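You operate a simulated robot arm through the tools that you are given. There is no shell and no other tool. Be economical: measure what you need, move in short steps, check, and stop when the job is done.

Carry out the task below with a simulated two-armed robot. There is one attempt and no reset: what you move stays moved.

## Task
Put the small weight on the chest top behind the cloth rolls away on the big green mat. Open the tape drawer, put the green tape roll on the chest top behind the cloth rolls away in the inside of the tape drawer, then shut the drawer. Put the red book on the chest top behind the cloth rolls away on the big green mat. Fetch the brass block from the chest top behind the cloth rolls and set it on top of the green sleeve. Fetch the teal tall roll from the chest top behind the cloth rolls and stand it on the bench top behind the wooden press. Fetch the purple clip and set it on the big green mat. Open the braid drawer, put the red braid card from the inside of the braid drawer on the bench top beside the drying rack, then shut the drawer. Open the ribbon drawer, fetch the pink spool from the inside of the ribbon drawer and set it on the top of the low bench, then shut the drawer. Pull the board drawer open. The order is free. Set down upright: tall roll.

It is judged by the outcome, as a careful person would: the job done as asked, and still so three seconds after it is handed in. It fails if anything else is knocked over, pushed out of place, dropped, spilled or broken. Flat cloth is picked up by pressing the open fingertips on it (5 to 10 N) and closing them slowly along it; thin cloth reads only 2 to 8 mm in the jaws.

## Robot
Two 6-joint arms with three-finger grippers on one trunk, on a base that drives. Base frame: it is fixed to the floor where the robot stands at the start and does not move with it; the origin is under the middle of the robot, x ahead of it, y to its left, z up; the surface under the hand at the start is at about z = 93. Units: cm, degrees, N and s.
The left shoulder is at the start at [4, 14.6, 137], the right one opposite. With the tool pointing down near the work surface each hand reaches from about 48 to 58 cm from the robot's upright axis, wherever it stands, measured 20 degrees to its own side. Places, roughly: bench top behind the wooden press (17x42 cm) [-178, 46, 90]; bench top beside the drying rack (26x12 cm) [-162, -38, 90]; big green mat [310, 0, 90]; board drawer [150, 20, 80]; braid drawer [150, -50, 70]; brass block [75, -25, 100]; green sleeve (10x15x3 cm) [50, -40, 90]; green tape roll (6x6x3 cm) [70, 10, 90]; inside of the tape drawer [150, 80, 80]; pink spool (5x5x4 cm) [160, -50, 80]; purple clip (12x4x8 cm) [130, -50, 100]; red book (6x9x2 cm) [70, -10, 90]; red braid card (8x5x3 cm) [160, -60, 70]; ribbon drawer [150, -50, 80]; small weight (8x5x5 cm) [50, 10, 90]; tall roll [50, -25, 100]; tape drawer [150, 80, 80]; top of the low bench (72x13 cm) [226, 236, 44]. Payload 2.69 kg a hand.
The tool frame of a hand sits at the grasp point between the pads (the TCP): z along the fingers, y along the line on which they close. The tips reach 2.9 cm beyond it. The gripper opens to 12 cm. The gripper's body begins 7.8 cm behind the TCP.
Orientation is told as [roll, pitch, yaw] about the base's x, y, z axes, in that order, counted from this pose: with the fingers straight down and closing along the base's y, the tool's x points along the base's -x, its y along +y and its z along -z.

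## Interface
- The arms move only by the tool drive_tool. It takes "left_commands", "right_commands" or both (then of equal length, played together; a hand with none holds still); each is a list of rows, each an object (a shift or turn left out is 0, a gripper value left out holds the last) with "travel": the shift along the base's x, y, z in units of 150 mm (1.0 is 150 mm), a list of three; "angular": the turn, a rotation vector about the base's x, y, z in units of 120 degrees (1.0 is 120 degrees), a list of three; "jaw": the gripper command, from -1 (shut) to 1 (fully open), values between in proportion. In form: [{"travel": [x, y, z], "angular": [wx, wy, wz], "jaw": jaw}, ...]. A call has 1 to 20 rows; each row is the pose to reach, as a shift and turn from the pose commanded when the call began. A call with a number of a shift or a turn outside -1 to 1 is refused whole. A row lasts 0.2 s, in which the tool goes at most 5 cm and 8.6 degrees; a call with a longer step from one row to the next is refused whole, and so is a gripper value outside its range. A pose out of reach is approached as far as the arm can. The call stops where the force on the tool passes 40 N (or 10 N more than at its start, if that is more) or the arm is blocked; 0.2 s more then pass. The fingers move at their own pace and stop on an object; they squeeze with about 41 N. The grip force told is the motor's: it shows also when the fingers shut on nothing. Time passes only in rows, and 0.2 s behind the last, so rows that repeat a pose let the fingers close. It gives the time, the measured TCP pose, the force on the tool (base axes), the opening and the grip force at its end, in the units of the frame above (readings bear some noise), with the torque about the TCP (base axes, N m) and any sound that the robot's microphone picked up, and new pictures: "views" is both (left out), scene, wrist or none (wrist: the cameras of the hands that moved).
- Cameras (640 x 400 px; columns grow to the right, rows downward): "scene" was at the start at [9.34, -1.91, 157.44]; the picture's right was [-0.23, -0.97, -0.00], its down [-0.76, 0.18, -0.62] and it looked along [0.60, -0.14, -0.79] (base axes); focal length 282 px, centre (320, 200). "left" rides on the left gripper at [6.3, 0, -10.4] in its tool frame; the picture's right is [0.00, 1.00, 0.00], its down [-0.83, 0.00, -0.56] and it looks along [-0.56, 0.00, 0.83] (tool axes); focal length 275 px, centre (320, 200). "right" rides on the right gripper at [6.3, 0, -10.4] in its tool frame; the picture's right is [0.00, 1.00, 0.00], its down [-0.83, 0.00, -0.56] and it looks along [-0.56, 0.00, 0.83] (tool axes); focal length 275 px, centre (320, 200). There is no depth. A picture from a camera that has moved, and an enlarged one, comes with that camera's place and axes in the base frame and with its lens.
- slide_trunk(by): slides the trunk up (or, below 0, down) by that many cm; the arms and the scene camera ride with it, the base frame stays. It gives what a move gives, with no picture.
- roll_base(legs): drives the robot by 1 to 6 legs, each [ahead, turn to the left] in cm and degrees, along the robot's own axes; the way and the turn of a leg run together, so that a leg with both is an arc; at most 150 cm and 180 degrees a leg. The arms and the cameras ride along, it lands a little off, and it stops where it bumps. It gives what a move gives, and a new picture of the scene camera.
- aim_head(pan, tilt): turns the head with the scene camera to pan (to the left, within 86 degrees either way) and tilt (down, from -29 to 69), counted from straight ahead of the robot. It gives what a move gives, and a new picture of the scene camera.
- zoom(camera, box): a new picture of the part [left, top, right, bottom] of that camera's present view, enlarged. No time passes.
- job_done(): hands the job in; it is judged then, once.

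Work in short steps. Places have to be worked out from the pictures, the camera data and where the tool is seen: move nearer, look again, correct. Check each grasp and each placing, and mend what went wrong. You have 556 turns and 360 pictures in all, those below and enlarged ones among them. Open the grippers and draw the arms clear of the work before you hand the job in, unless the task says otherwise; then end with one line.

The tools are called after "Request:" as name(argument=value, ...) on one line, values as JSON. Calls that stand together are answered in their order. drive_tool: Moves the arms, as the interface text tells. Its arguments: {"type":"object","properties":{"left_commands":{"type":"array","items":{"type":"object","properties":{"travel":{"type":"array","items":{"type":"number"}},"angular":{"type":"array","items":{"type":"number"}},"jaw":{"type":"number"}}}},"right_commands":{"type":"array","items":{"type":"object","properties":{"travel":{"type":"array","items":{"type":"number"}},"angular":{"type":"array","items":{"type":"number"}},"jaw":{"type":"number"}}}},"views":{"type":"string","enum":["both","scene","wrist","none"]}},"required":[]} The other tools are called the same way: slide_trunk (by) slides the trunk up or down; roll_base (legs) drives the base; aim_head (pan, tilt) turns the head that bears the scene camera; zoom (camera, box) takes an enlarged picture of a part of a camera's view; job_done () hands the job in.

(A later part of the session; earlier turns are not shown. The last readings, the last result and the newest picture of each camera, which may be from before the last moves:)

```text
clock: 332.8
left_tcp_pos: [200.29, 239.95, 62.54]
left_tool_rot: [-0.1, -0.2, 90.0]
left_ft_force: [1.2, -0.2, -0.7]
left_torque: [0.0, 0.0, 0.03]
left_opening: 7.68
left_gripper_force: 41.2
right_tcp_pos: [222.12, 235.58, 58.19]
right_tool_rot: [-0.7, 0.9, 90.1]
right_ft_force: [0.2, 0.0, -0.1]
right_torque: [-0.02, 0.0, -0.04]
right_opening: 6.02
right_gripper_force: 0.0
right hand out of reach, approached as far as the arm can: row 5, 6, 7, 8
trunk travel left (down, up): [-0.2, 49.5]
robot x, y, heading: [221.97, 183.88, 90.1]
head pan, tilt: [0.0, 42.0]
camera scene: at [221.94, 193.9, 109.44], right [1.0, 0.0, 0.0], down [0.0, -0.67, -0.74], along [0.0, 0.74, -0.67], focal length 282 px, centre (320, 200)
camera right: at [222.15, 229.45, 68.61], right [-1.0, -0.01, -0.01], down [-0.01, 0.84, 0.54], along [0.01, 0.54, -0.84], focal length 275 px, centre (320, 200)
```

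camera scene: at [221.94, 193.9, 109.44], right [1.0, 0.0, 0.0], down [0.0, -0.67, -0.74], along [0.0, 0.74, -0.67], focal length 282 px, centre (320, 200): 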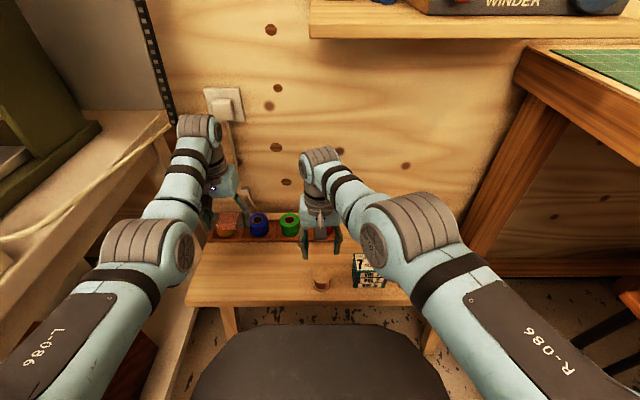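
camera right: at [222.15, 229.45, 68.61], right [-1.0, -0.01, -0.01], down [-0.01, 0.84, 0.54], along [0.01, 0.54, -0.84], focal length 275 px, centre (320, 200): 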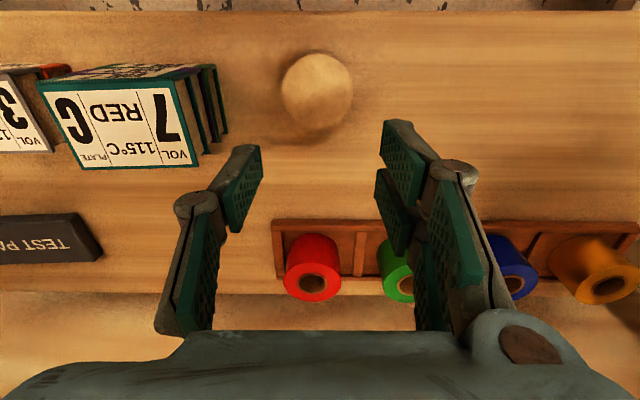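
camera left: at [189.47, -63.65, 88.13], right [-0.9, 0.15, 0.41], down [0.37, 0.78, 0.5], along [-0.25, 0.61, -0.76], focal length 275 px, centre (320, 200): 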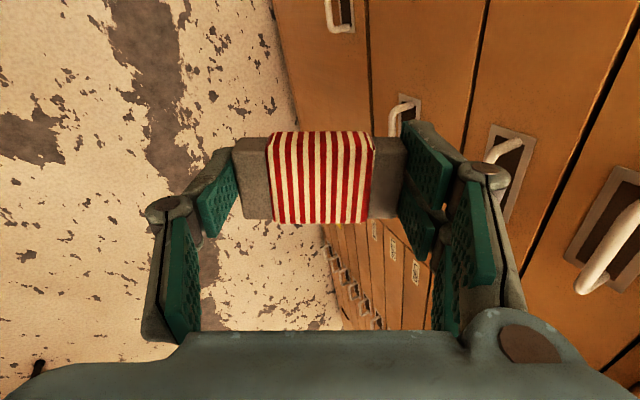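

The pink spool stands on the low bench. I back well away, then raise the trunk.

Request:
roll_base(legs=[[-12, 0]])

Request:
slide_trunk(by=49.5)

Request:
aim_head(pan=0, tilt=25)

Request:
roll_base(legs=[[-45, 0], [0, 90]])

```text
clock: 334.0
left_tcp_pos: [200.26, 227.34, 62.64]
left_tool_rot: [-0.1, -0.2, 90.1]
left_ft_force: [-0.4, 0.9, -0.9]
left_torque: [-0.01, -0.02, 0.03]
left_opening: 7.69
left_gripper_force: 41.2
right_tcp_pos: [222.18, 223.04, 58.15]
right_tool_rot: [-0.7, 0.8, 90.0]
right_ft_force: [0.1, -0.1, 0.2]
right_torque: [-0.01, 0.03, 0.0]
right_opening: 6.02
right_gripper_force: 0.0
trunk travel left (down, up): [-0.2, 49.5]
robot x, y, heading: [222.11, 171.11, 90.3]
head pan, tilt: [0.0, 42.0]
camera scene: at [221.95, 181.43, 109.45], right [1.0, 0.0, 0.0], down [0.0, -0.67, -0.74], along [0.0, 0.74, -0.67], focal length 282 px, centre (320, 200)
```

scene: 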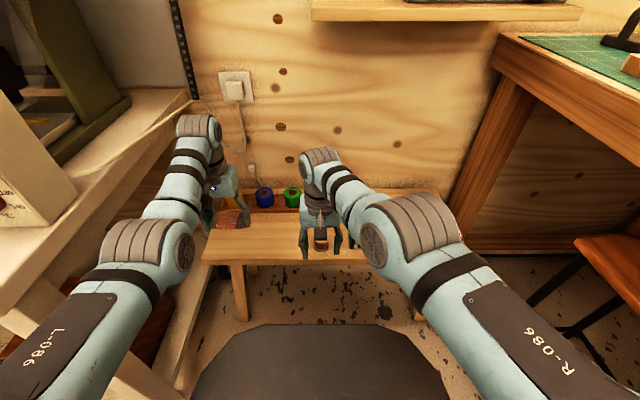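

```text
refused: 49.5 is not a number from -40 to 40
```

```text
clock: 334.8
left_tcp_pos: [200.21, 227.44, 62.64]
left_tool_rot: [-0.1, -0.2, 90.1]
left_ft_force: [-0.9, -0.2, -1.1]
left_torque: [-0.01, 0.03, 0.01]
left_opening: 7.69
left_gripper_force: 40.8
right_tcp_pos: [222.08, 223.17, 58.1]
right_tool_rot: [-0.7, 1.1, 90.1]
right_ft_force: [0.1, 0.6, -1.0]
right_torque: [0.02, 0.01, -0.02]
right_opening: 6.0
right_gripper_force: 0.0
trunk travel left (down, up): [-0.2, 49.5]
robot x, y, heading: [222.03, 171.34, 90.2]
head pan, tilt: [0.0, 25.0]
camera scene: at [221.95, 182.37, 112.06], right [1.0, 0.0, 0.0], down [0.0, -0.42, -0.91], along [0.0, 0.91, -0.42], focal length 282 px, centre (320, 200)
```

scene: 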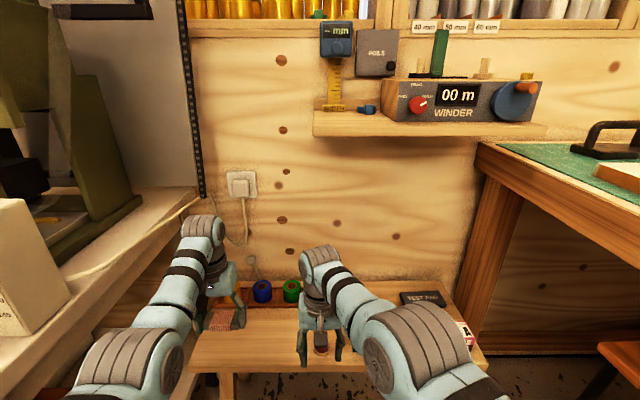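

```text
clock: 341.4
left_tcp_pos: [165.48, 104.74, 62.56]
left_tool_rot: [-0.1, -0.2, 179.9]
left_ft_force: [-0.1, 0.4, -0.3]
left_torque: [0.0, 0.02, -0.01]
left_opening: 7.71
left_gripper_force: 40.9
right_tcp_pos: [169.77, 126.52, 58.08]
right_tool_rot: [-0.6, 0.9, -180.0]
right_ft_force: [-0.2, 0.3, -1.0]
right_torque: [0.01, 0.0, -0.01]
right_opening: 6.01
right_gripper_force: 0.2
trunk travel left (down, up): [-0.2, 49.5]
robot x, y, heading: [221.7, 126.35, 180.0]
head pan, tilt: [0.0, 25.0]
camera scene: at [210.52, 126.29, 112.06], right [0.0, 1.0, 0.0], down [0.42, 0.0, -0.91], along [-0.91, 0.0, -0.42], focal length 282 px, centre (320, 200)
```

scene: 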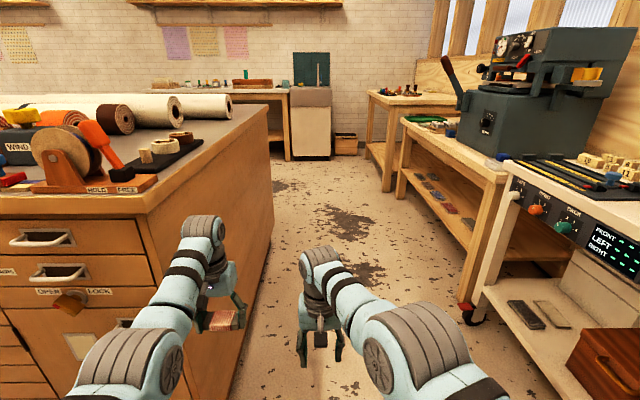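

The trunk raise was refused (max 40 per call), but nothing was touched. From here the tape-drawer column is visible with an "OPEN/LOCK" latch; let me enlarge it before raising.

Request:
zoom(camera="scene", box=[0, 100, 200, 380])

Request:
slide_trunk(by=25)

```text
1.43 times, centred on (100, 240) of scene
camera zoom: at [210.52, 126.29, 112.06], right [0.0, 1.0, 0.0], down [0.42, 0.0, -0.91], along [-0.91, 0.0, -0.42], focal length 402 px, centre (634, 143)
```

zoom: 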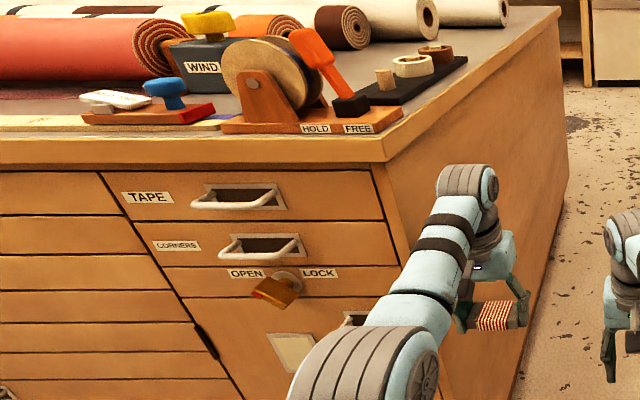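

```text
clock: 344.0
left_tcp_pos: [165.44, 104.55, 87.45]
left_tool_rot: [-0.1, -0.2, 180.0]
left_ft_force: [0.1, -0.6, 0.1]
left_torque: [0.02, -0.01, 0.03]
left_opening: 7.69
left_gripper_force: 41.0
right_tcp_pos: [169.76, 126.62, 82.95]
right_tool_rot: [-0.7, 1.0, -180.1]
right_ft_force: [0.3, -0.5, -0.5]
right_torque: [0.03, 0.0, -0.01]
right_opening: 5.99
right_gripper_force: 0.1
trunk travel left (down, up): [-25.2, 24.5]
robot x, y, heading: [221.74, 126.18, 180.1]
head pan, tilt: [0.0, 25.0]
```

Tape drawer is the top one of the left column (handle near y≈80). I raise the trunk fully and drive down the north aisle toward the rear bench with the card.

Request:
slide_trunk(by=24.5)

Request:
roll_base(legs=[[0, -6], [100, 0]])

```text
clock: 346.5
left_tcp_pos: [165.42, 104.79, 111.95]
left_tool_rot: [-0.1, -0.3, 179.9]
left_ft_force: [-0.9, 0.1, -0.2]
left_torque: [0.02, 0.01, -0.01]
left_opening: 7.69
left_gripper_force: 41.1
right_tcp_pos: [169.86, 126.52, 107.59]
right_tool_rot: [-0.7, 0.9, -180.0]
right_ft_force: [-0.2, 0.4, -0.2]
right_torque: [-0.02, 0.02, -0.01]
right_opening: 6.01
right_gripper_force: 0.1
trunk travel left (down, up): [-49.7, 0.0]
robot x, y, heading: [221.69, 126.08, 179.9]
head pan, tilt: [0.0, 25.0]
```

```text
clock: 352.2
left_tcp_pos: [64.75, 118.65, 112.01]
left_tool_rot: [-0.1, -0.2, 175.2]
left_ft_force: [-0.1, 0.3, -0.2]
left_torque: [-0.02, 0.0, 0.0]
left_opening: 7.67
left_gripper_force: 41.0
right_tcp_pos: [71.0, 140.04, 107.5]
right_tool_rot: [-0.7, 0.9, 175.3]
right_ft_force: [0.2, -0.7, -0.9]
right_torque: [-0.02, -0.01, -0.01]
right_opening: 5.99
right_gripper_force: 0.0
trunk travel left (down, up): [-49.7, 0.0]
robot x, y, heading: [122.81, 135.76, 175.3]
head pan, tilt: [0.0, 25.0]
camera scene: at [111.56, 136.5, 161.43], right [0.08, 1.0, 0.0], down [0.42, -0.03, -0.91], along [-0.9, 0.07, -0.42], focal length 282 px, centre (320, 200)
```

scene: 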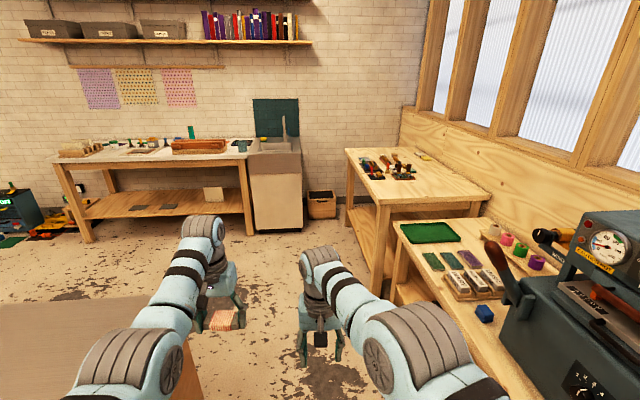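

Route continues clear. I go on past the chest and swing down toward the drying-rack side of the rear bench.

Request:
roll_base(legs=[[0, 3], [148, 0], [0, 78]])

```text
clock: 363.3
left_tcp_pos: [-15.58, 81.44, 111.94]
left_tool_rot: [-0.1, -0.1, -103.1]
left_ft_force: [-0.1, 0.3, -1.1]
left_torque: [0.0, -0.01, 0.02]
left_opening: 7.66
left_gripper_force: 41.3
right_tcp_pos: [-35.81, 90.63, 107.49]
right_tool_rot: [-0.7, 1.1, -103.0]
right_ft_force: [-0.2, 0.2, -0.1]
right_torque: [-0.01, 0.03, 0.01]
right_opening: 6.0
right_gripper_force: 0.1
trunk travel left (down, up): [-49.7, 0.0]
robot x, y, heading: [-23.82, 141.08, -102.9]
head pan, tilt: [0.0, 25.0]
camera scene: at [-26.58, 130.23, 161.42], right [-0.97, 0.22, 0.0], down [0.1, 0.41, -0.91], along [-0.2, -0.88, -0.42], focal length 282 px, centre (320, 200)
```

scene: 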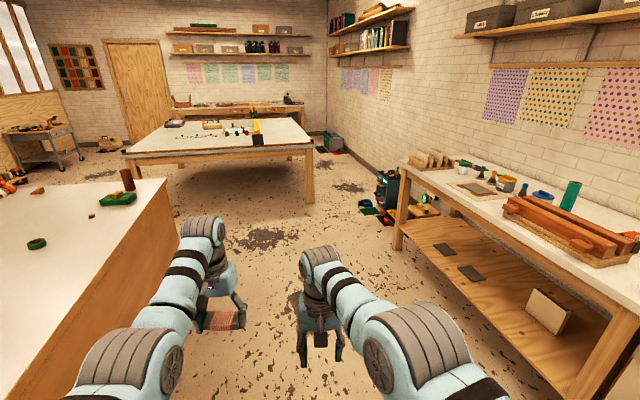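

Request:
roll_base(legs=[[150, 0], [0, -77]])

Request:
aim_head(pan=12, tilt=35)

```text
clock: 374.1
left_tcp_pos: [-112.89, -27.81, 111.87]
left_tool_rot: [-0.1, -0.3, -179.7]
left_ft_force: [0.0, 0.1, -0.5]
left_torque: [0.0, 0.0, -0.04]
left_opening: 7.72
left_gripper_force: 40.6
right_tcp_pos: [-108.61, -5.81, 107.45]
right_tool_rot: [-0.6, 0.9, -179.6]
right_ft_force: [-0.1, -0.6, -0.2]
right_torque: [0.01, 0.04, -0.01]
right_opening: 6.0
right_gripper_force: 0.1
trunk travel left (down, up): [-49.7, 0.0]
robot x, y, heading: [-56.83, -5.9, -179.6]
head pan, tilt: [0.0, 25.0]
camera scene: at [-67.91, -5.96, 161.42], right [-0.01, 1.0, 0.0], down [0.42, 0.0, -0.91], along [-0.91, -0.01, -0.42], focal length 282 px, centre (320, 200)
```

scene: 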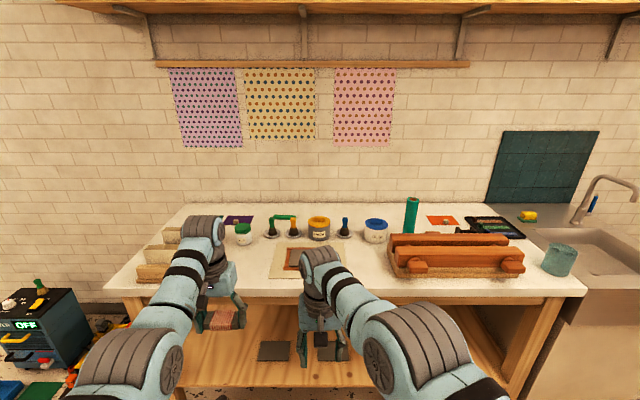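

```text
clock: 374.9
left_tcp_pos: [-112.98, -27.8, 111.96]
left_tool_rot: [-0.2, -0.1, -179.7]
left_ft_force: [0.5, -0.1, -0.4]
left_torque: [-0.02, 0.01, 0.01]
left_opening: 7.68
left_gripper_force: 41.0
right_tcp_pos: [-108.52, -5.87, 107.4]
right_tool_rot: [-0.7, 1.1, -179.5]
right_ft_force: [-0.5, -0.7, 0.3]
right_torque: [0.0, -0.01, 0.03]
right_opening: 6.0
right_gripper_force: 0.0
trunk travel left (down, up): [-49.7, 0.0]
robot x, y, heading: [-56.52, -6.19, -179.9]
head pan, tilt: [12.0, 35.0]
camera scene: at [-67.31, -7.74, 159.85], right [-0.21, 0.98, 0.0], down [0.56, 0.12, -0.82], along [-0.8, -0.17, -0.57], focal length 282 px, centre (320, 200)
```

scene: 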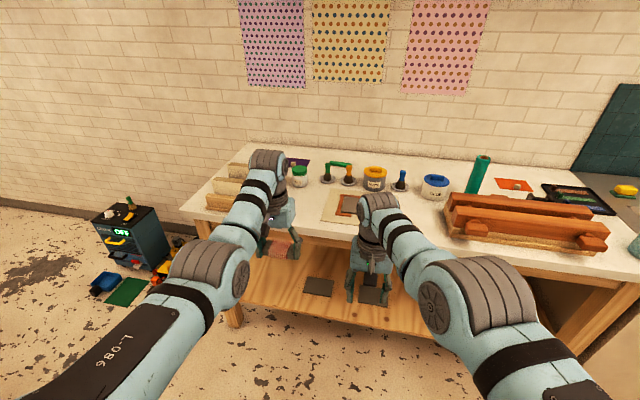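

The free spot is just right of the rack (~px 297,202). I approach along a slight left slant, stopping short to look.

Request:
roll_base(legs=[[0, 11.5], [40, 0], [0, -11.5]])

Request:
zoom(camera="left", box=[0, 0, 640, 400])

```text
clock: 378.9
left_tcp_pos: [-152.15, -35.89, 111.97]
left_tool_rot: [-0.2, -0.3, -179.9]
left_ft_force: [0.1, -0.4, -0.8]
left_torque: [0.04, -0.01, -0.01]
left_opening: 7.71
left_gripper_force: 40.9
right_tcp_pos: [-147.92, -14.15, 107.53]
right_tool_rot: [-0.8, 0.9, -179.7]
right_ft_force: [0.6, 0.1, 0.8]
right_torque: [0.02, 0.01, -0.02]
right_opening: 6.01
right_gripper_force: 0.0
trunk travel left (down, up): [-49.7, 0.0]
robot x, y, heading: [-96.22, -14.03, -179.7]
head pan, tilt: [12.0, 35.0]
camera scene: at [-106.61, -16.12, 159.85], right [-0.21, 0.98, 0.0], down [0.56, 0.12, -0.82], along [-0.8, -0.17, -0.57], focal length 282 px, centre (320, 200)
```

scene: 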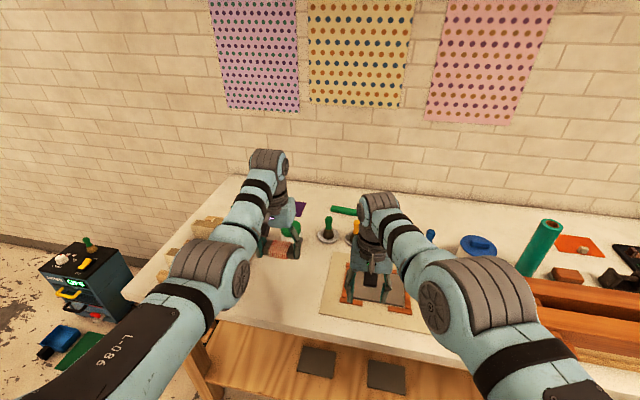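

```text
1.00 times, centred on (320, 200) of left (not enlarged: the box is as wide or as high as the picture)
camera zoom: at [-146.03, -35.9, 122.34], right [0.0, -1.0, 0.0], down [-0.83, 0.0, 0.56], along [-0.56, 0.0, -0.83], focal length 275 px, centre (320, 200)
```

zoom: 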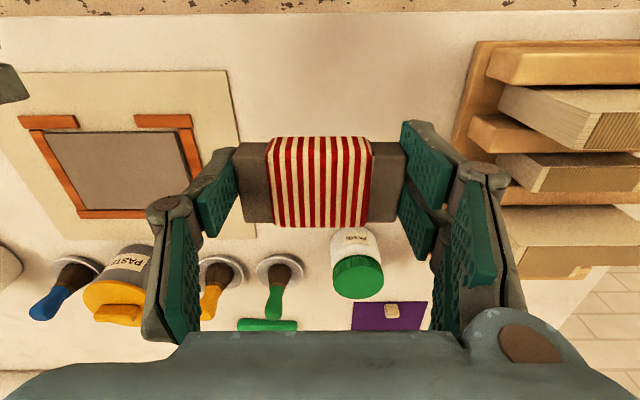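

Free bench between rack edge (y≈−52) and the framed mat (y≈−25). Target card centre [-160,-38]. I drive 12 cm closer, then lower.

Request:
roll_base(legs=[[11, 0]])

Request:
drive_tool(left_commands=[{"travel": [0.05, -0.05, -0.2]}, {"travel": [0.1, -0.1, -0.45]}, {"travel": [0.15, -0.13, -0.7]}, {"travel": [0.2, -0.13, -0.95]}, {"travel": [0.2, -0.13, -0.95]}], views="wrist")

```text
clock: 380.5
left_tcp_pos: [-162.93, -35.63, 111.55]
left_tool_rot: [0.0, 1.0, -179.8]
left_ft_force: [-1.7, 0.7, -1.8]
left_torque: [-0.02, -0.11, 0.0]
left_opening: 7.68
left_gripper_force: 41.1
right_tcp_pos: [-161.44, -14.84, 109.1]
right_tool_rot: [0.8, -2.8, 180.1]
right_ft_force: [-1.0, 0.2, 0.3]
right_torque: [-0.02, -0.1, -0.02]
right_opening: 5.99
right_gripper_force: 0.0
trunk travel left (down, up): [-49.7, 0.0]
robot x, y, heading: [-106.91, -13.91, -179.9]
head pan, tilt: [12.0, 35.0]
stopped in leg 1: the robot was blocked; the commanded pose is now the measured one
camera scene: at [-119.0, -15.71, 159.75], right [-0.21, 0.98, 0.0], down [0.57, 0.12, -0.81], along [-0.8, -0.17, -0.58], focal length 282 px, centre (320, 200)
```

scene: 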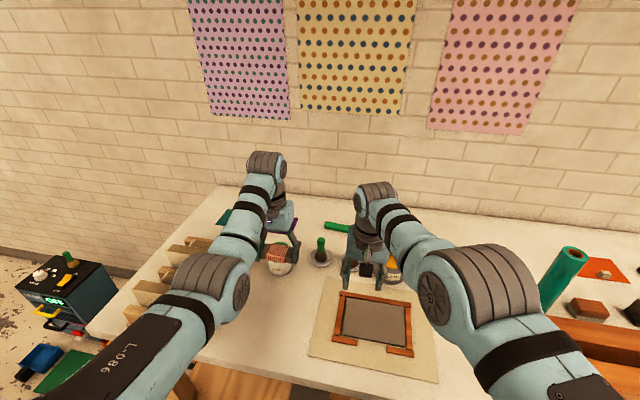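

```text
clock: 381.7
left_tcp_pos: [-159.09, -37.76, 97.81]
left_tool_rot: [-0.1, 0.4, -179.9]
left_ft_force: [0.8, -0.4, -0.9]
left_torque: [0.0, 0.02, -0.01]
left_opening: 7.7
left_gripper_force: 41.8
right_tcp_pos: [-160.43, -15.06, 109.43]
right_tool_rot: [0.7, -3.3, 180.0]
right_ft_force: [0.5, 0.2, -1.0]
right_torque: [-0.02, 0.0, 0.02]
right_opening: 6.0
right_gripper_force: 0.0
trunk travel left (down, up): [-49.7, 0.0]
robot x, y, heading: [-107.39, -14.02, -179.7]
head pan, tilt: [12.0, 35.0]
camera left: at [-152.94, -37.7, 108.23], right [0.0, -1.0, 0.0], down [-0.84, 0.0, 0.55], along [-0.55, 0.0, -0.84], focal length 275 px, centre (320, 200)
```

left: 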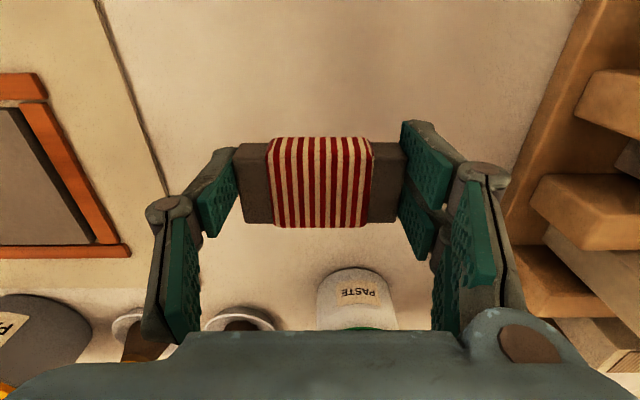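

Good alignment between mat and rack. I lower to contact.

Request:
drive_tool(left_commands=[{"travel": [0, 0, -0.15]}, {"travel": [0, 0, -0.24]}, {"travel": [0, 0, -0.29]}, {"travel": [0, 0, -0.32]}, {"travel": [0, 0, -0.34]}, {"travel": [0, 0, -0.36]}], views="none")

```text
clock: 383.1
left_tcp_pos: [-159.03, -37.59, 92.53]
left_tool_rot: [0.0, 0.2, -179.9]
left_ft_force: [-0.8, -0.9, 11.6]
left_torque: [-0.12, 0.37, 0.0]
left_opening: 7.7
left_gripper_force: 40.9
right_tcp_pos: [-160.38, -15.04, 109.67]
right_tool_rot: [0.9, -3.4, 180.0]
right_ft_force: [-0.7, 0.9, -0.4]
right_torque: [0.03, -0.02, 0.01]
right_opening: 6.01
right_gripper_force: 0.0
trunk travel left (down, up): [-49.7, 0.0]
robot x, y, heading: [-106.99, -13.84, -179.9]
head pan, tilt: [12.0, 35.0]
```

Request:
drive_tool(left_commands=[{"travel": [0, 0, 0.01]}, {"travel": [0, 0, 0.01], "jaw": 0.5}, {"travel": [0, 0, 0.01], "jaw": 0.55}, {"travel": [0, 0, 0.01], "jaw": 0.55}, {"travel": [0, 0, 0.25]}, {"travel": [-0.05, 0, 0.55]}, {"travel": [-0.1, 0, 0.85]}, {"travel": [-0.1, 0, 0.85]}], views="both")

```text
clock: 384.9
left_tcp_pos: [-160.48, -37.51, 104.94]
left_tool_rot: [-0.1, 0.4, -179.9]
left_ft_force: [-0.8, 0.5, 0.5]
left_torque: [0.0, 0.0, 0.0]
left_opening: 9.29
left_gripper_force: 0.1
right_tcp_pos: [-160.57, -15.18, 109.55]
right_tool_rot: [0.7, -3.3, 179.9]
right_ft_force: [-0.4, 0.6, -0.9]
right_torque: [-0.02, 0.01, 0.01]
right_opening: 5.98
right_gripper_force: 0.1
trunk travel left (down, up): [-49.7, 0.0]
robot x, y, heading: [-107.17, -14.05, -179.6]
head pan, tilt: [12.0, 35.0]
camera scene: at [-117.76, -15.86, 159.84], right [-0.21, 0.98, 0.0], down [0.56, 0.12, -0.82], along [-0.8, -0.17, -0.57], focal length 282 px, centre (320, 200)
camera left: at [-154.35, -37.58, 115.4], right [0.0, -1.0, 0.0], down [-0.84, 0.0, 0.55], along [-0.55, 0.0, -0.84], focal length 275 px, centre (320, 200)
```

scene: 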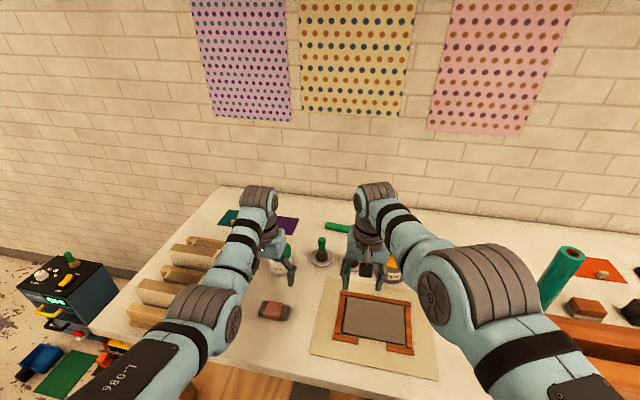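
left: 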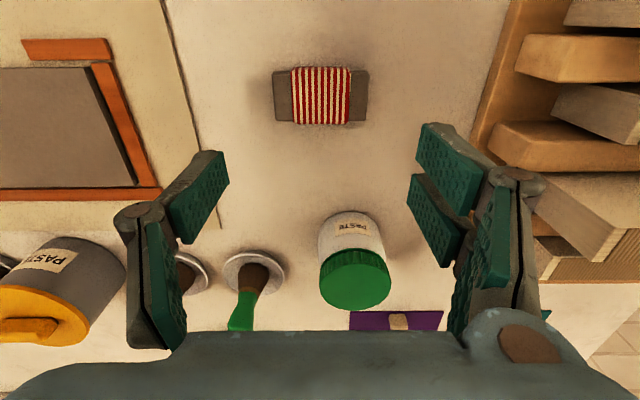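

The card lies beside the drying rack. I back away and return to the chest for the tape roll.

Request:
roll_base(legs=[[-58, 0], [0, 180]])

Request:
aim_head(pan=0, tilt=45)

```text
clock: 395.5
left_tcp_pos: [3.45, 8.79, 104.94]
left_tool_rot: [0.0, 0.6, -0.9]
left_ft_force: [0.4, -1.0, -0.3]
left_torque: [-0.03, 0.03, 0.01]
left_opening: 9.3
left_gripper_force: 0.0
right_tcp_pos: [3.03, -13.71, 109.51]
right_tool_rot: [0.8, -3.3, -1.0]
right_ft_force: [0.0, -0.1, -0.2]
right_torque: [0.02, -0.01, -0.02]
right_opening: 6.01
right_gripper_force: 0.0
trunk travel left (down, up): [-49.7, 0.0]
robot x, y, heading: [-50.28, -14.13, -0.9]
head pan, tilt: [12.0, 35.0]
camera scene: at [-39.66, -12.32, 159.84], right [0.19, -0.98, 0.0], down [-0.56, -0.11, -0.82], along [0.8, 0.16, -0.57], focal length 282 px, centre (320, 200)
```

scene: 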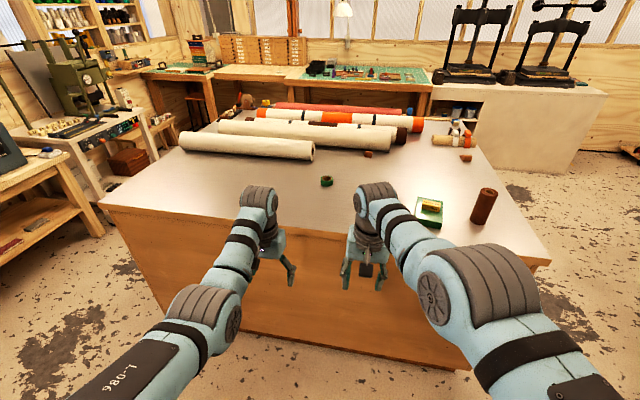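

```text
clock: 396.2
left_tcp_pos: [3.47, 8.77, 104.82]
left_tool_rot: [-0.2, 0.5, -1.0]
left_ft_force: [-0.2, 0.5, 0.6]
left_torque: [-0.02, -0.02, 0.0]
left_opening: 9.31
left_gripper_force: 0.0
right_tcp_pos: [3.2, -13.82, 109.53]
right_tool_rot: [0.8, -3.3, -1.1]
right_ft_force: [-0.4, 0.0, -0.5]
right_torque: [0.03, -0.02, 0.03]
right_opening: 5.99
right_gripper_force: 0.0
trunk travel left (down, up): [-49.7, 0.0]
robot x, y, heading: [-50.55, -14.18, -0.9]
head pan, tilt: [0.0, 45.0]
camera scene: at [-40.17, -14.13, 158.37], right [-0.01, -1.0, 0.0], down [-0.71, 0.01, -0.71], along [0.71, -0.01, -0.71], focal length 282 px, centre (320, 200)
```

scene: 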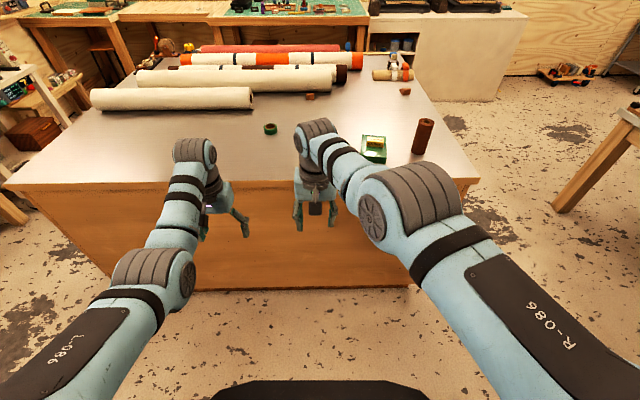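

Request:
roll_base(legs=[[0, 0.9], [60, 0]])

Request:
zoom(camera="left", box=[0, 0, 640, 400])

```text
clock: 399.9
left_tcp_pos: [63.15, 10.36, 105.0]
left_tool_rot: [-0.1, 0.5, 0.5]
left_ft_force: [0.0, -0.2, 0.3]
left_torque: [0.0, -0.01, 0.04]
left_opening: 9.3
left_gripper_force: 0.1
right_tcp_pos: [63.33, -12.06, 109.67]
right_tool_rot: [0.9, -3.4, 0.4]
right_ft_force: [-0.3, 0.3, 0.8]
right_torque: [0.02, -0.01, 0.03]
right_opening: 6.01
right_gripper_force: 0.0
trunk travel left (down, up): [-49.7, 0.0]
robot x, y, heading: [10.11, -13.83, 0.8]
head pan, tilt: [0.0, 45.0]
camera scene: at [19.93, -13.56, 158.38], right [0.01, -1.0, 0.0], down [-0.71, -0.01, -0.71], along [0.71, 0.01, -0.71], focal length 282 px, centre (320, 200)
```

scene: 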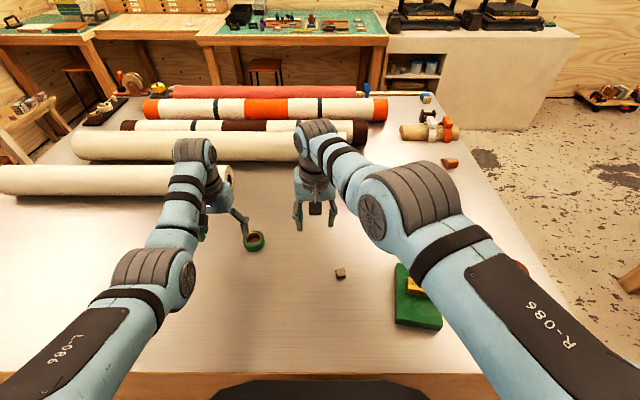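

```text
1.00 times, centred on (320, 200) of left (not enlarged: the box is as wide or as high as the picture)
camera zoom: at [56.78, 10.49, 115.45], right [0.0, 1.0, 0.0], down [0.83, 0.0, 0.55], along [0.55, 0.0, -0.83], focal length 275 px, centre (320, 200)
```

zoom: 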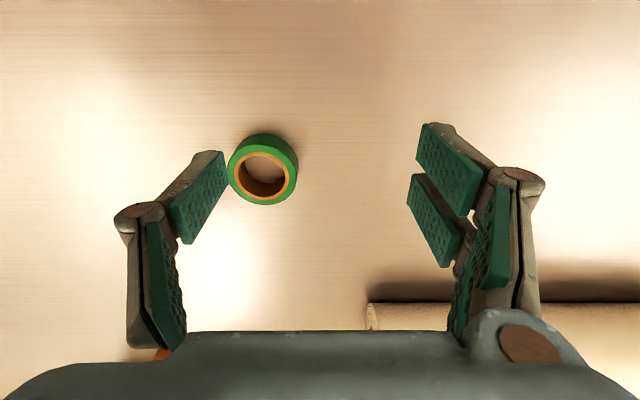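

Tape centre ≈[67.3,5.7]. I raise the right hand a little, lower the trunk 10 cm, then position the left hand over the tape.

Request:
drive_tool(right_commands=[{"travel": [0, -0.1, 0.2], "angular": [0, 0.02, 0]}, {"travel": [0, -0.2, 0.4], "angular": [0, 0.028, 0]}, {"travel": [0, -0.2, 0.6], "angular": [0, 0.028, 0]}], left_commands=[{"travel": [0.1, -0.1, 0.05]}, {"travel": [0.2, -0.2, 0.1]}, {"travel": [0.27, -0.31, 0.15]}], views="none")

Request:
slide_trunk(by=-10)

```text
clock: 400.8
left_tcp_pos: [66.43, 5.8, 107.24]
left_tool_rot: [0.0, 0.5, 0.6]
left_ft_force: [-1.2, 1.2, -0.5]
left_torque: [-0.01, 0.0, 0.03]
left_opening: 9.27
left_gripper_force: 0.1
left hand out of reach, approached as far as the arm can: row 3
right_tcp_pos: [63.56, -15.07, 118.67]
right_tool_rot: [0.8, 0.1, 0.5]
right_ft_force: [-0.1, -0.2, -0.9]
right_torque: [0.04, 0.01, 0.01]
right_opening: 6.04
right_gripper_force: 0.1
right hand out of reach, approached as far as the arm can: row 2, 3
trunk travel left (down, up): [-49.7, 0.0]
robot x, y, heading: [9.77, -14.0, 0.5]
head pan, tilt: [0.0, 45.0]
```

```text
clock: 402.1
left_tcp_pos: [66.59, 5.94, 97.4]
left_tool_rot: [0.0, 0.5, 0.5]
left_ft_force: [-0.1, 0.0, 0.9]
left_torque: [0.0, -0.03, 0.03]
left_opening: 9.3
left_gripper_force: 0.1
right_tcp_pos: [63.85, -15.03, 108.74]
right_tool_rot: [0.9, 0.1, 0.4]
right_ft_force: [-0.2, -0.4, -0.4]
right_torque: [0.02, 0.0, -0.01]
right_opening: 6.0
right_gripper_force: 0.1
trunk travel left (down, up): [-39.7, 10.0]
robot x, y, heading: [10.33, -13.73, 0.4]
head pan, tilt: [0.0, 45.0]
```

Request:
drive_tool(left_commands=[{"travel": [0.05, -0.015, -0.03]}, {"travel": [0.05, -0.015, -0.055]}, {"travel": [0.05, -0.015, -0.055], "jaw": -1}, {"travel": [0.05, -0.015, -0.055], "jaw": -1}, {"travel": [0.05, -0.015, -0.055], "jaw": -1}], views="wrist")

```text
clock: 403.3
left_tcp_pos: [66.4, 5.64, 96.45]
left_tool_rot: [-0.1, 0.4, 0.5]
left_ft_force: [0.2, -0.8, 1.2]
left_torque: [0.07, -0.04, -0.04]
left_opening: 5.48
left_gripper_force: 41.3
left hand out of reach, approached as far as the arm can: row 1, 2, 3, 4, 5
right_tcp_pos: [63.72, -15.15, 108.66]
right_tool_rot: [0.7, 0.3, 0.4]
right_ft_force: [0.6, -0.2, -0.3]
right_torque: [-0.05, 0.0, 0.0]
right_opening: 6.01
right_gripper_force: 0.0
trunk travel left (down, up): [-39.7, 10.0]
robot x, y, heading: [10.3, -13.26, 0.6]
head pan, tilt: [0.0, 45.0]
camera left: at [60.1, 5.7, 107.03], right [0.0, 1.0, 0.0], down [0.84, 0.0, 0.55], along [0.55, 0.0, -0.84], focal length 275 px, centre (320, 200)
```

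left: 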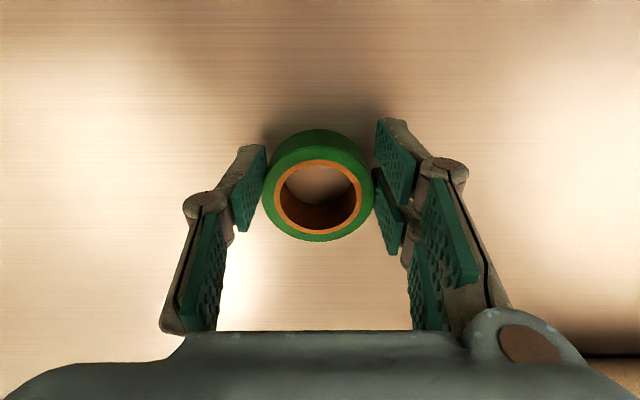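

Tape gripped (5.5 cm). Raise and go back out, then north around the chest to the tape drawer.

Request:
slide_trunk(by=10)

Request:
drive_tool(left_commands=[{"travel": [0, 0, 0.2]}, {"travel": [-0.05, 0, 0.4]}, {"travel": [-0.05, 0, 0.5]}], views="none")

Request:
roll_base(legs=[[-50, 0], [0, 90], [147, 0], [0, -90]])

```text
clock: 404.6
left_tcp_pos: [66.48, 5.67, 106.55]
left_tool_rot: [-0.2, 0.5, 0.5]
left_ft_force: [-1.0, 0.7, -1.3]
left_torque: [-0.01, 0.01, 0.02]
left_opening: 5.46
left_gripper_force: 41.3
right_tcp_pos: [63.67, -14.92, 118.71]
right_tool_rot: [0.7, 0.2, 0.4]
right_ft_force: [-0.6, 0.1, 0.9]
right_torque: [-0.02, 0.0, 0.01]
right_opening: 6.01
right_gripper_force: 0.1
trunk travel left (down, up): [-49.7, 0.0]
robot x, y, heading: [10.09, -13.39, 1.0]
head pan, tilt: [0.0, 45.0]
```

```text
clock: 405.4
left_tcp_pos: [65.57, 5.64, 114.12]
left_tool_rot: [0.0, 0.5, 0.6]
left_ft_force: [0.4, -0.4, -0.4]
left_torque: [0.0, 0.02, 0.0]
left_opening: 5.46
left_gripper_force: 41.2
right_tcp_pos: [63.79, -15.05, 118.58]
right_tool_rot: [0.8, 0.2, 0.5]
right_ft_force: [-0.8, -0.6, 0.2]
right_torque: [-0.02, 0.0, 0.0]
right_opening: 6.02
right_gripper_force: 0.1
trunk travel left (down, up): [-49.7, 0.0]
robot x, y, heading: [10.14, -13.57, 0.6]
head pan, tilt: [0.0, 45.0]
```

```text
clock: 423.0
left_tcp_pos: [9.68, 153.62, 114.04]
left_tool_rot: [-0.1, 0.4, 1.6]
left_ft_force: [0.0, -0.2, 0.0]
left_torque: [0.03, 0.02, 0.0]
left_opening: 5.4
left_gripper_force: 40.8
right_tcp_pos: [8.04, 132.97, 118.61]
right_tool_rot: [0.7, 0.1, 1.6]
right_ft_force: [0.8, 0.7, -0.2]
right_torque: [0.02, -0.01, -0.02]
right_opening: 6.01
right_gripper_force: 0.1
trunk travel left (down, up): [-49.7, 0.0]
robot x, y, heading: [-45.63, 133.5, 1.4]
head pan, tilt: [0.0, 45.0]
camera scene: at [-35.4, 133.58, 158.36], right [0.03, -1.0, 0.0], down [-0.71, -0.02, -0.71], along [0.71, 0.02, -0.71], focal length 282 px, centre (320, 200)
```

scene: 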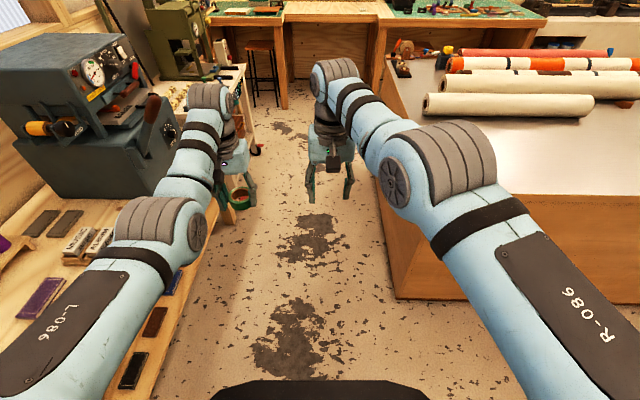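

Centred in the aisle. I drive through to the far side and turn to face −y beside the tape drawer.

Request:
roll_base(legs=[[0, -2.4], [130, 0], [120, 0], [0, -89]])

Request:
aim_head(pan=-35, tilt=40)

```text
clock: 439.5
left_tcp_pos: [224.73, 78.41, 114.03]
left_tool_rot: [0.0, 0.5, -90.2]
left_ft_force: [-0.3, 0.8, -0.7]
left_torque: [0.02, 0.01, -0.02]
left_opening: 5.33
left_gripper_force: 40.7
right_tcp_pos: [204.25, 80.67, 118.58]
right_tool_rot: [0.7, 0.1, -90.3]
right_ft_force: [-1.9, 0.3, -0.2]
right_torque: [0.0, -0.03, 0.0]
right_opening: 6.0
right_gripper_force: 0.0
trunk travel left (down, up): [-49.7, 0.0]
robot x, y, heading: [206.23, 134.39, -90.3]
head pan, tilt: [0.0, 45.0]
camera scene: at [206.36, 124.07, 158.36], right [-1.0, 0.0, 0.0], down [0.0, 0.71, -0.71], along [0.0, -0.71, -0.71], focal length 282 px, centre (320, 200)
```

scene: 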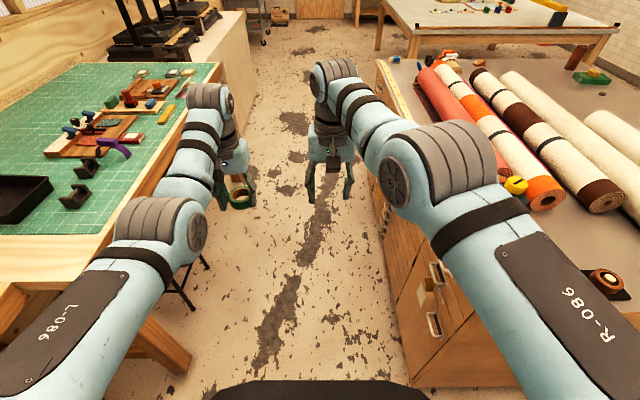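

```text
clock: 440.5
left_tcp_pos: [224.74, 78.39, 114.09]
left_tool_rot: [-0.2, 0.5, -90.3]
left_ft_force: [-1.1, 0.0, -0.3]
left_torque: [0.02, 0.0, 0.01]
left_opening: 5.34
left_gripper_force: 41.3
right_tcp_pos: [204.14, 80.72, 118.6]
right_tool_rot: [0.7, 0.3, -90.4]
right_ft_force: [-0.4, 0.1, -0.6]
right_torque: [0.04, -0.01, 0.0]
right_opening: 6.01
right_gripper_force: 0.1
trunk travel left (down, up): [-49.7, 0.0]
robot x, y, heading: [205.86, 134.19, -90.3]
head pan, tilt: [-35.0, 40.0]
camera scene: at [201.43, 125.26, 159.09], right [-0.82, 0.58, 0.0], down [0.37, 0.53, -0.77], along [-0.44, -0.63, -0.64], focal length 282 px, centre (320, 200)
```

scene: 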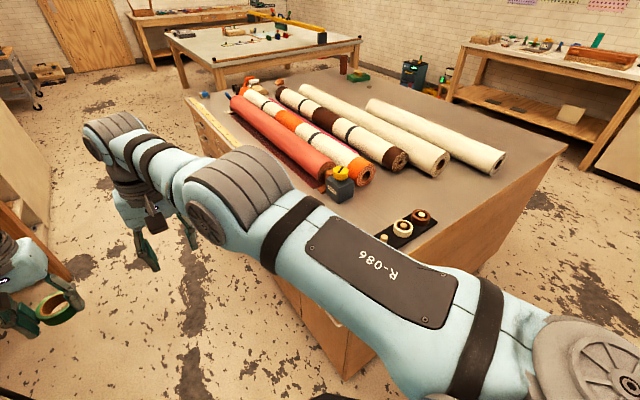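

Everything on the mat is in order. I move 6.5 cm ahead, lower the trunk 13 cm and tilt the right hand toward the drawers to view the TAPE handle.

Request:
roll_base(legs=[[6.5, 0]])

Request:
slide_trunk(by=-13)

Request:
drive_tool(right_commands=[{"travel": [-0.2, 0, 0], "angular": [0, 0.07, 0], "jaw": -0.4}, {"travel": [-0.4, 0.05, 0], "angular": [0, 0.14, 0]}, {"travel": [-0.6, 0.1, 0], "angular": [0, 0.21, 0]}, {"travel": [-0.75, 0.1, -0.05], "angular": [0, 0.28, 0]}, {"travel": [-0.9, 0.1, -0.1], "angular": [0, 0.35, 0]}, {"travel": [-0.98, 0.1, -0.2], "angular": [0, 0.375, 0]}, {"travel": [-0.98, 0.1, -0.2], "angular": [0, 0.375, 0]}], views="wrist")

```text
clock: 442.0
left_tcp_pos: [224.74, 72.83, 113.47]
left_tool_rot: [0.1, 2.5, -90.2]
left_ft_force: [0.0, 0.1, -0.7]
left_torque: [0.11, -0.02, 0.0]
left_opening: 5.34
left_gripper_force: 41.1
right_tcp_pos: [205.41, 71.84, 121.26]
right_tool_rot: [2.5, -4.9, -90.3]
right_ft_force: [-0.5, -0.7, -0.7]
right_torque: [0.13, -0.03, 0.01]
right_opening: 6.0
right_gripper_force: 0.0
trunk travel left (down, up): [-49.7, 0.0]
robot x, y, heading: [206.35, 127.62, -90.3]
head pan, tilt: [-35.0, 40.0]
stopped in leg 1: the robot was blocked; the commanded pose is now the measured one
camera scene: at [201.28, 117.58, 159.01], right [-0.82, 0.58, 0.0], down [0.37, 0.53, -0.76], along [-0.44, -0.62, -0.65], focal length 282 px, centre (320, 200)
```

scene: 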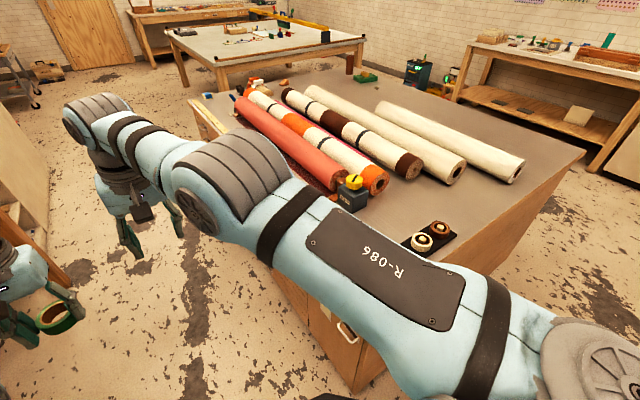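

```text
clock: 443.6
left_tcp_pos: [224.92, 73.79, 100.93]
left_tool_rot: [0.0, 2.1, -90.2]
left_ft_force: [-0.9, -0.7, -0.3]
left_torque: [-0.02, -0.03, 0.0]
left_opening: 5.32
left_gripper_force: 41.3
right_tcp_pos: [205.49, 72.73, 108.74]
right_tool_rot: [2.4, -5.3, -90.3]
right_ft_force: [-0.5, -0.8, 0.1]
right_torque: [-0.01, -0.01, -0.01]
right_opening: 5.97
right_gripper_force: 0.0
trunk travel left (down, up): [-36.7, 13.0]
robot x, y, heading: [206.41, 127.92, -90.0]
head pan, tilt: [-35.0, 40.0]
```

```text
clock: 445.2
left_tcp_pos: [224.83, 73.73, 100.95]
left_tool_rot: [0.0, 2.1, -90.2]
left_ft_force: [1.1, -0.4, -0.1]
left_torque: [0.0, 0.0, -0.01]
left_opening: 5.34
left_gripper_force: 40.8
right_tcp_pos: [191.29, 73.03, 105.45]
right_tool_rot: [-42.9, -3.7, -86.7]
right_ft_force: [0.6, -0.4, -0.3]
right_torque: [0.01, 0.01, 0.0]
right_opening: 3.6
right_gripper_force: 0.0
right hand out of reach, approached as far as the arm can: row 2, 3, 4, 5, 6, 7
trunk travel left (down, up): [-36.7, 13.0]
robot x, y, heading: [206.52, 127.87, -90.2]
head pan, tilt: [-35.0, 40.0]
camera right: at [198.07, 80.24, 112.66], right [0.73, 0.0, -0.68], down [0.43, -0.78, 0.46], along [-0.53, -0.63, -0.57], focal length 275 px, centre (320, 200)
```

right: 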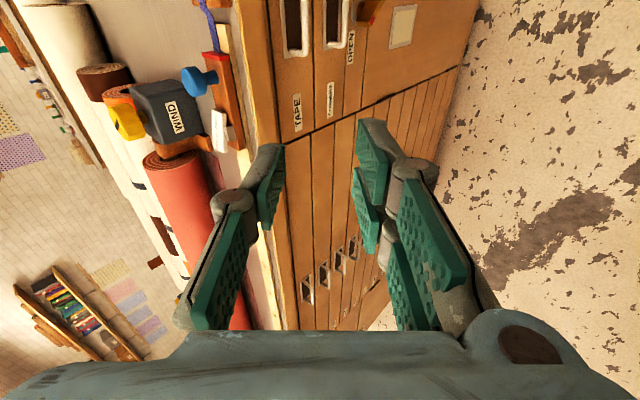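

The TAPE handle is visible (y≈73–81). I correct the small tool skew and go to a standoff.

Request:
drive_tool(right_commands=[{"travel": [-0.15, 0.05, -0.15], "angular": [0.015, 0, -0.015], "jaw": -0.5}, {"travel": [-0.3, 0.12, -0.3], "angular": [0.0335, 0, -0.031]}, {"travel": [-0.45, 0.2, -0.45], "angular": [0.0335, 0, -0.031]}, {"travel": [-0.6, 0.267, -0.6], "angular": [0.0335, 0, -0.031]}, {"travel": [-0.75, 0.267, -0.75], "angular": [0.0335, 0, -0.031]}, {"travel": [-0.867, 0.267, -0.9], "angular": [0.0335, 0, -0.031]}, {"travel": [-0.867, 0.267, -0.9], "angular": [0.0335, 0, -0.031]}], views="wrist")

```text
clock: 446.8
left_tcp_pos: [224.97, 73.7, 100.9]
left_tool_rot: [-0.1, 2.0, -90.3]
left_ft_force: [-0.3, -0.8, -0.9]
left_torque: [0.01, 0.01, -0.01]
left_opening: 5.36
left_gripper_force: 40.6
right_tcp_pos: [178.76, 74.12, 90.93]
right_tool_rot: [-42.8, 0.3, -90.5]
right_ft_force: [-0.1, 0.1, 0.5]
right_torque: [0.03, 0.02, -0.02]
right_opening: 3.0
right_gripper_force: 0.1
right hand out of reach, approached as far as the arm can: row 1, 2, 3, 4, 5, 6, 7
trunk travel left (down, up): [-36.7, 13.0]
robot x, y, heading: [206.45, 127.35, -90.1]
head pan, tilt: [-35.0, 40.0]
camera right: at [186.03, 80.41, 98.73], right [0.73, 0.0, -0.68], down [0.37, -0.84, 0.4], along [-0.57, -0.55, -0.61], focal length 275 px, centre (320, 200)
```

right: 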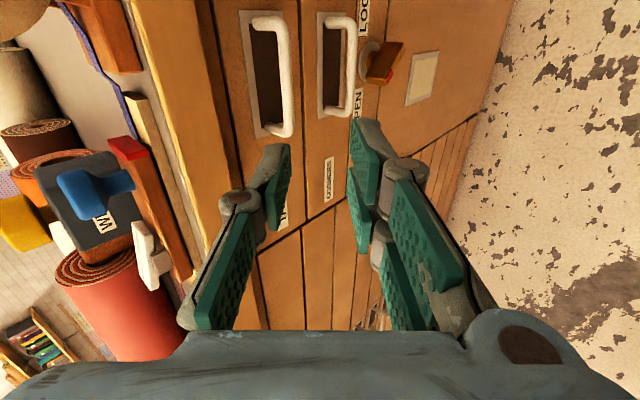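

TAPE bar centre ≈[170.8,76.8,85.5]. I align with the tool axis at a standoff.

Request:
drive_tool(right_commands=[{"travel": [0, 0.1, 0.1]}, {"travel": [0, 0.18, 0.2], "angular": [0, 0.018, 0]}, {"travel": [0, 0.18, 0.2], "angular": [0, 0.018, 0]}], views="wrist")

```text
clock: 447.6
left_tcp_pos: [224.85, 73.64, 100.76]
left_tool_rot: [0.1, 2.2, -90.3]
left_ft_force: [0.5, -0.6, -0.8]
left_torque: [0.04, -0.04, 0.02]
left_opening: 5.31
left_gripper_force: 41.3
right_tcp_pos: [179.44, 73.8, 93.14]
right_tool_rot: [-44.9, 0.3, -90.6]
right_ft_force: [-0.2, 0.1, -0.4]
right_torque: [0.01, 0.0, 0.01]
right_opening: 3.01
right_gripper_force: 0.1
right hand out of reach, approached as far as the arm can: row 1, 2, 3
trunk travel left (down, up): [-36.7, 13.0]
robot x, y, heading: [206.12, 127.6, -89.9]
head pan, tilt: [-35.0, 40.0]
camera right: at [186.89, 80.14, 100.55], right [0.71, 0.0, -0.71], down [0.39, -0.84, 0.39], along [-0.59, -0.55, -0.59], focal length 275 px, centre (320, 200)
```

right: 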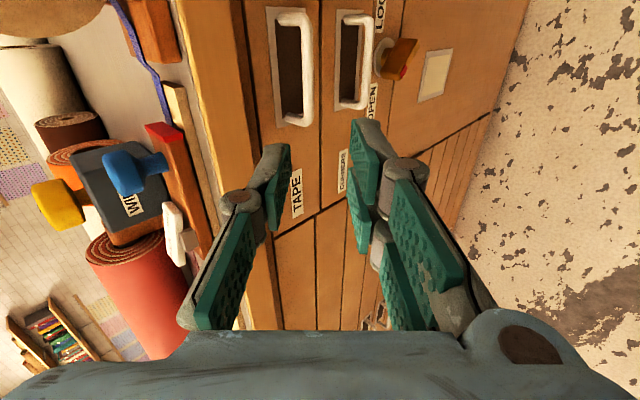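

The arm won't come closer in y, so I back the base 3 cm instead.

Request:
roll_base(legs=[[-3, 0]])

Request:
drive_tool(right_commands=[{"travel": [-0.02, 0, 0]}, {"travel": [-0.02, 0, 0]}], views="wrist")

```text
clock: 448.4
left_tcp_pos: [224.91, 75.97, 100.54]
left_tool_rot: [0.0, 2.5, -90.1]
left_ft_force: [0.0, -1.0, -0.9]
left_torque: [0.09, 0.01, 0.0]
left_opening: 5.3
left_gripper_force: 40.5
right_tcp_pos: [179.51, 76.17, 92.9]
right_tool_rot: [-44.9, 0.5, -90.5]
right_ft_force: [1.0, -1.4, -0.3]
right_torque: [0.02, 0.01, -0.07]
right_opening: 2.98
right_gripper_force: 0.2
trunk travel left (down, up): [-36.7, 13.0]
robot x, y, heading: [206.36, 130.58, -90.2]
head pan, tilt: [-35.0, 40.0]
camera scene: at [201.41, 120.79, 146.03], right [-0.82, 0.58, 0.0], down [0.37, 0.53, -0.76], along [-0.44, -0.62, -0.65], focal length 282 px, centre (320, 200)
```

scene: 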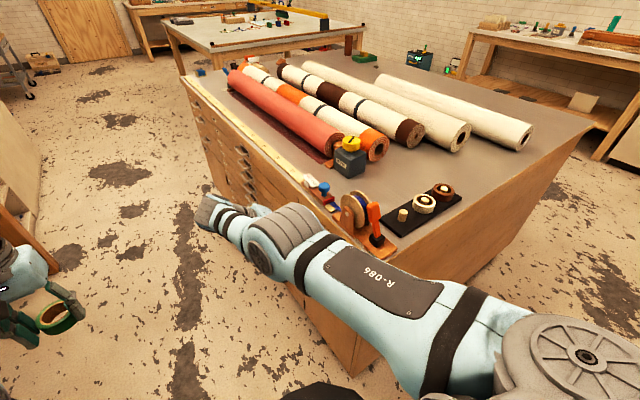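

```text
clock: 449.1
left_tcp_pos: [224.83, 76.4, 100.72]
left_tool_rot: [0.1, 2.2, -90.2]
left_ft_force: [0.5, -0.1, -0.4]
left_torque: [0.04, 0.01, -0.01]
left_opening: 5.34
left_gripper_force: 41.3
right_tcp_pos: [179.03, 76.61, 93.03]
right_tool_rot: [-44.9, 0.4, -90.5]
right_ft_force: [-0.3, 0.4, -0.2]
right_torque: [0.02, 0.02, -0.03]
right_opening: 3.01
right_gripper_force: 0.0
trunk travel left (down, up): [-36.7, 13.0]
robot x, y, heading: [206.53, 130.88, -90.0]
head pan, tilt: [-35.0, 40.0]
camera right: at [186.6, 82.84, 100.44], right [0.71, 0.0, -0.71], down [0.39, -0.84, 0.39], along [-0.59, -0.55, -0.59], focal length 275 px, centre (320, 200)
```

right: 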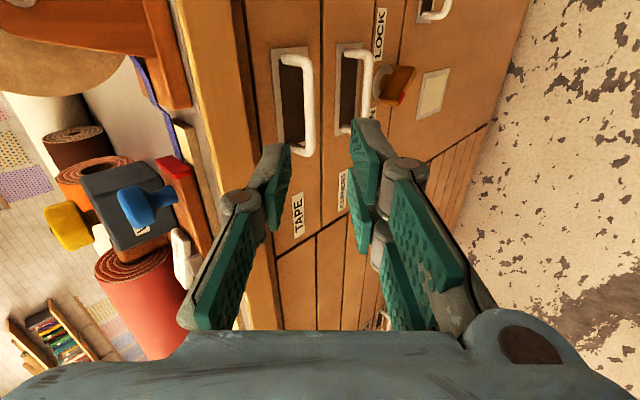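

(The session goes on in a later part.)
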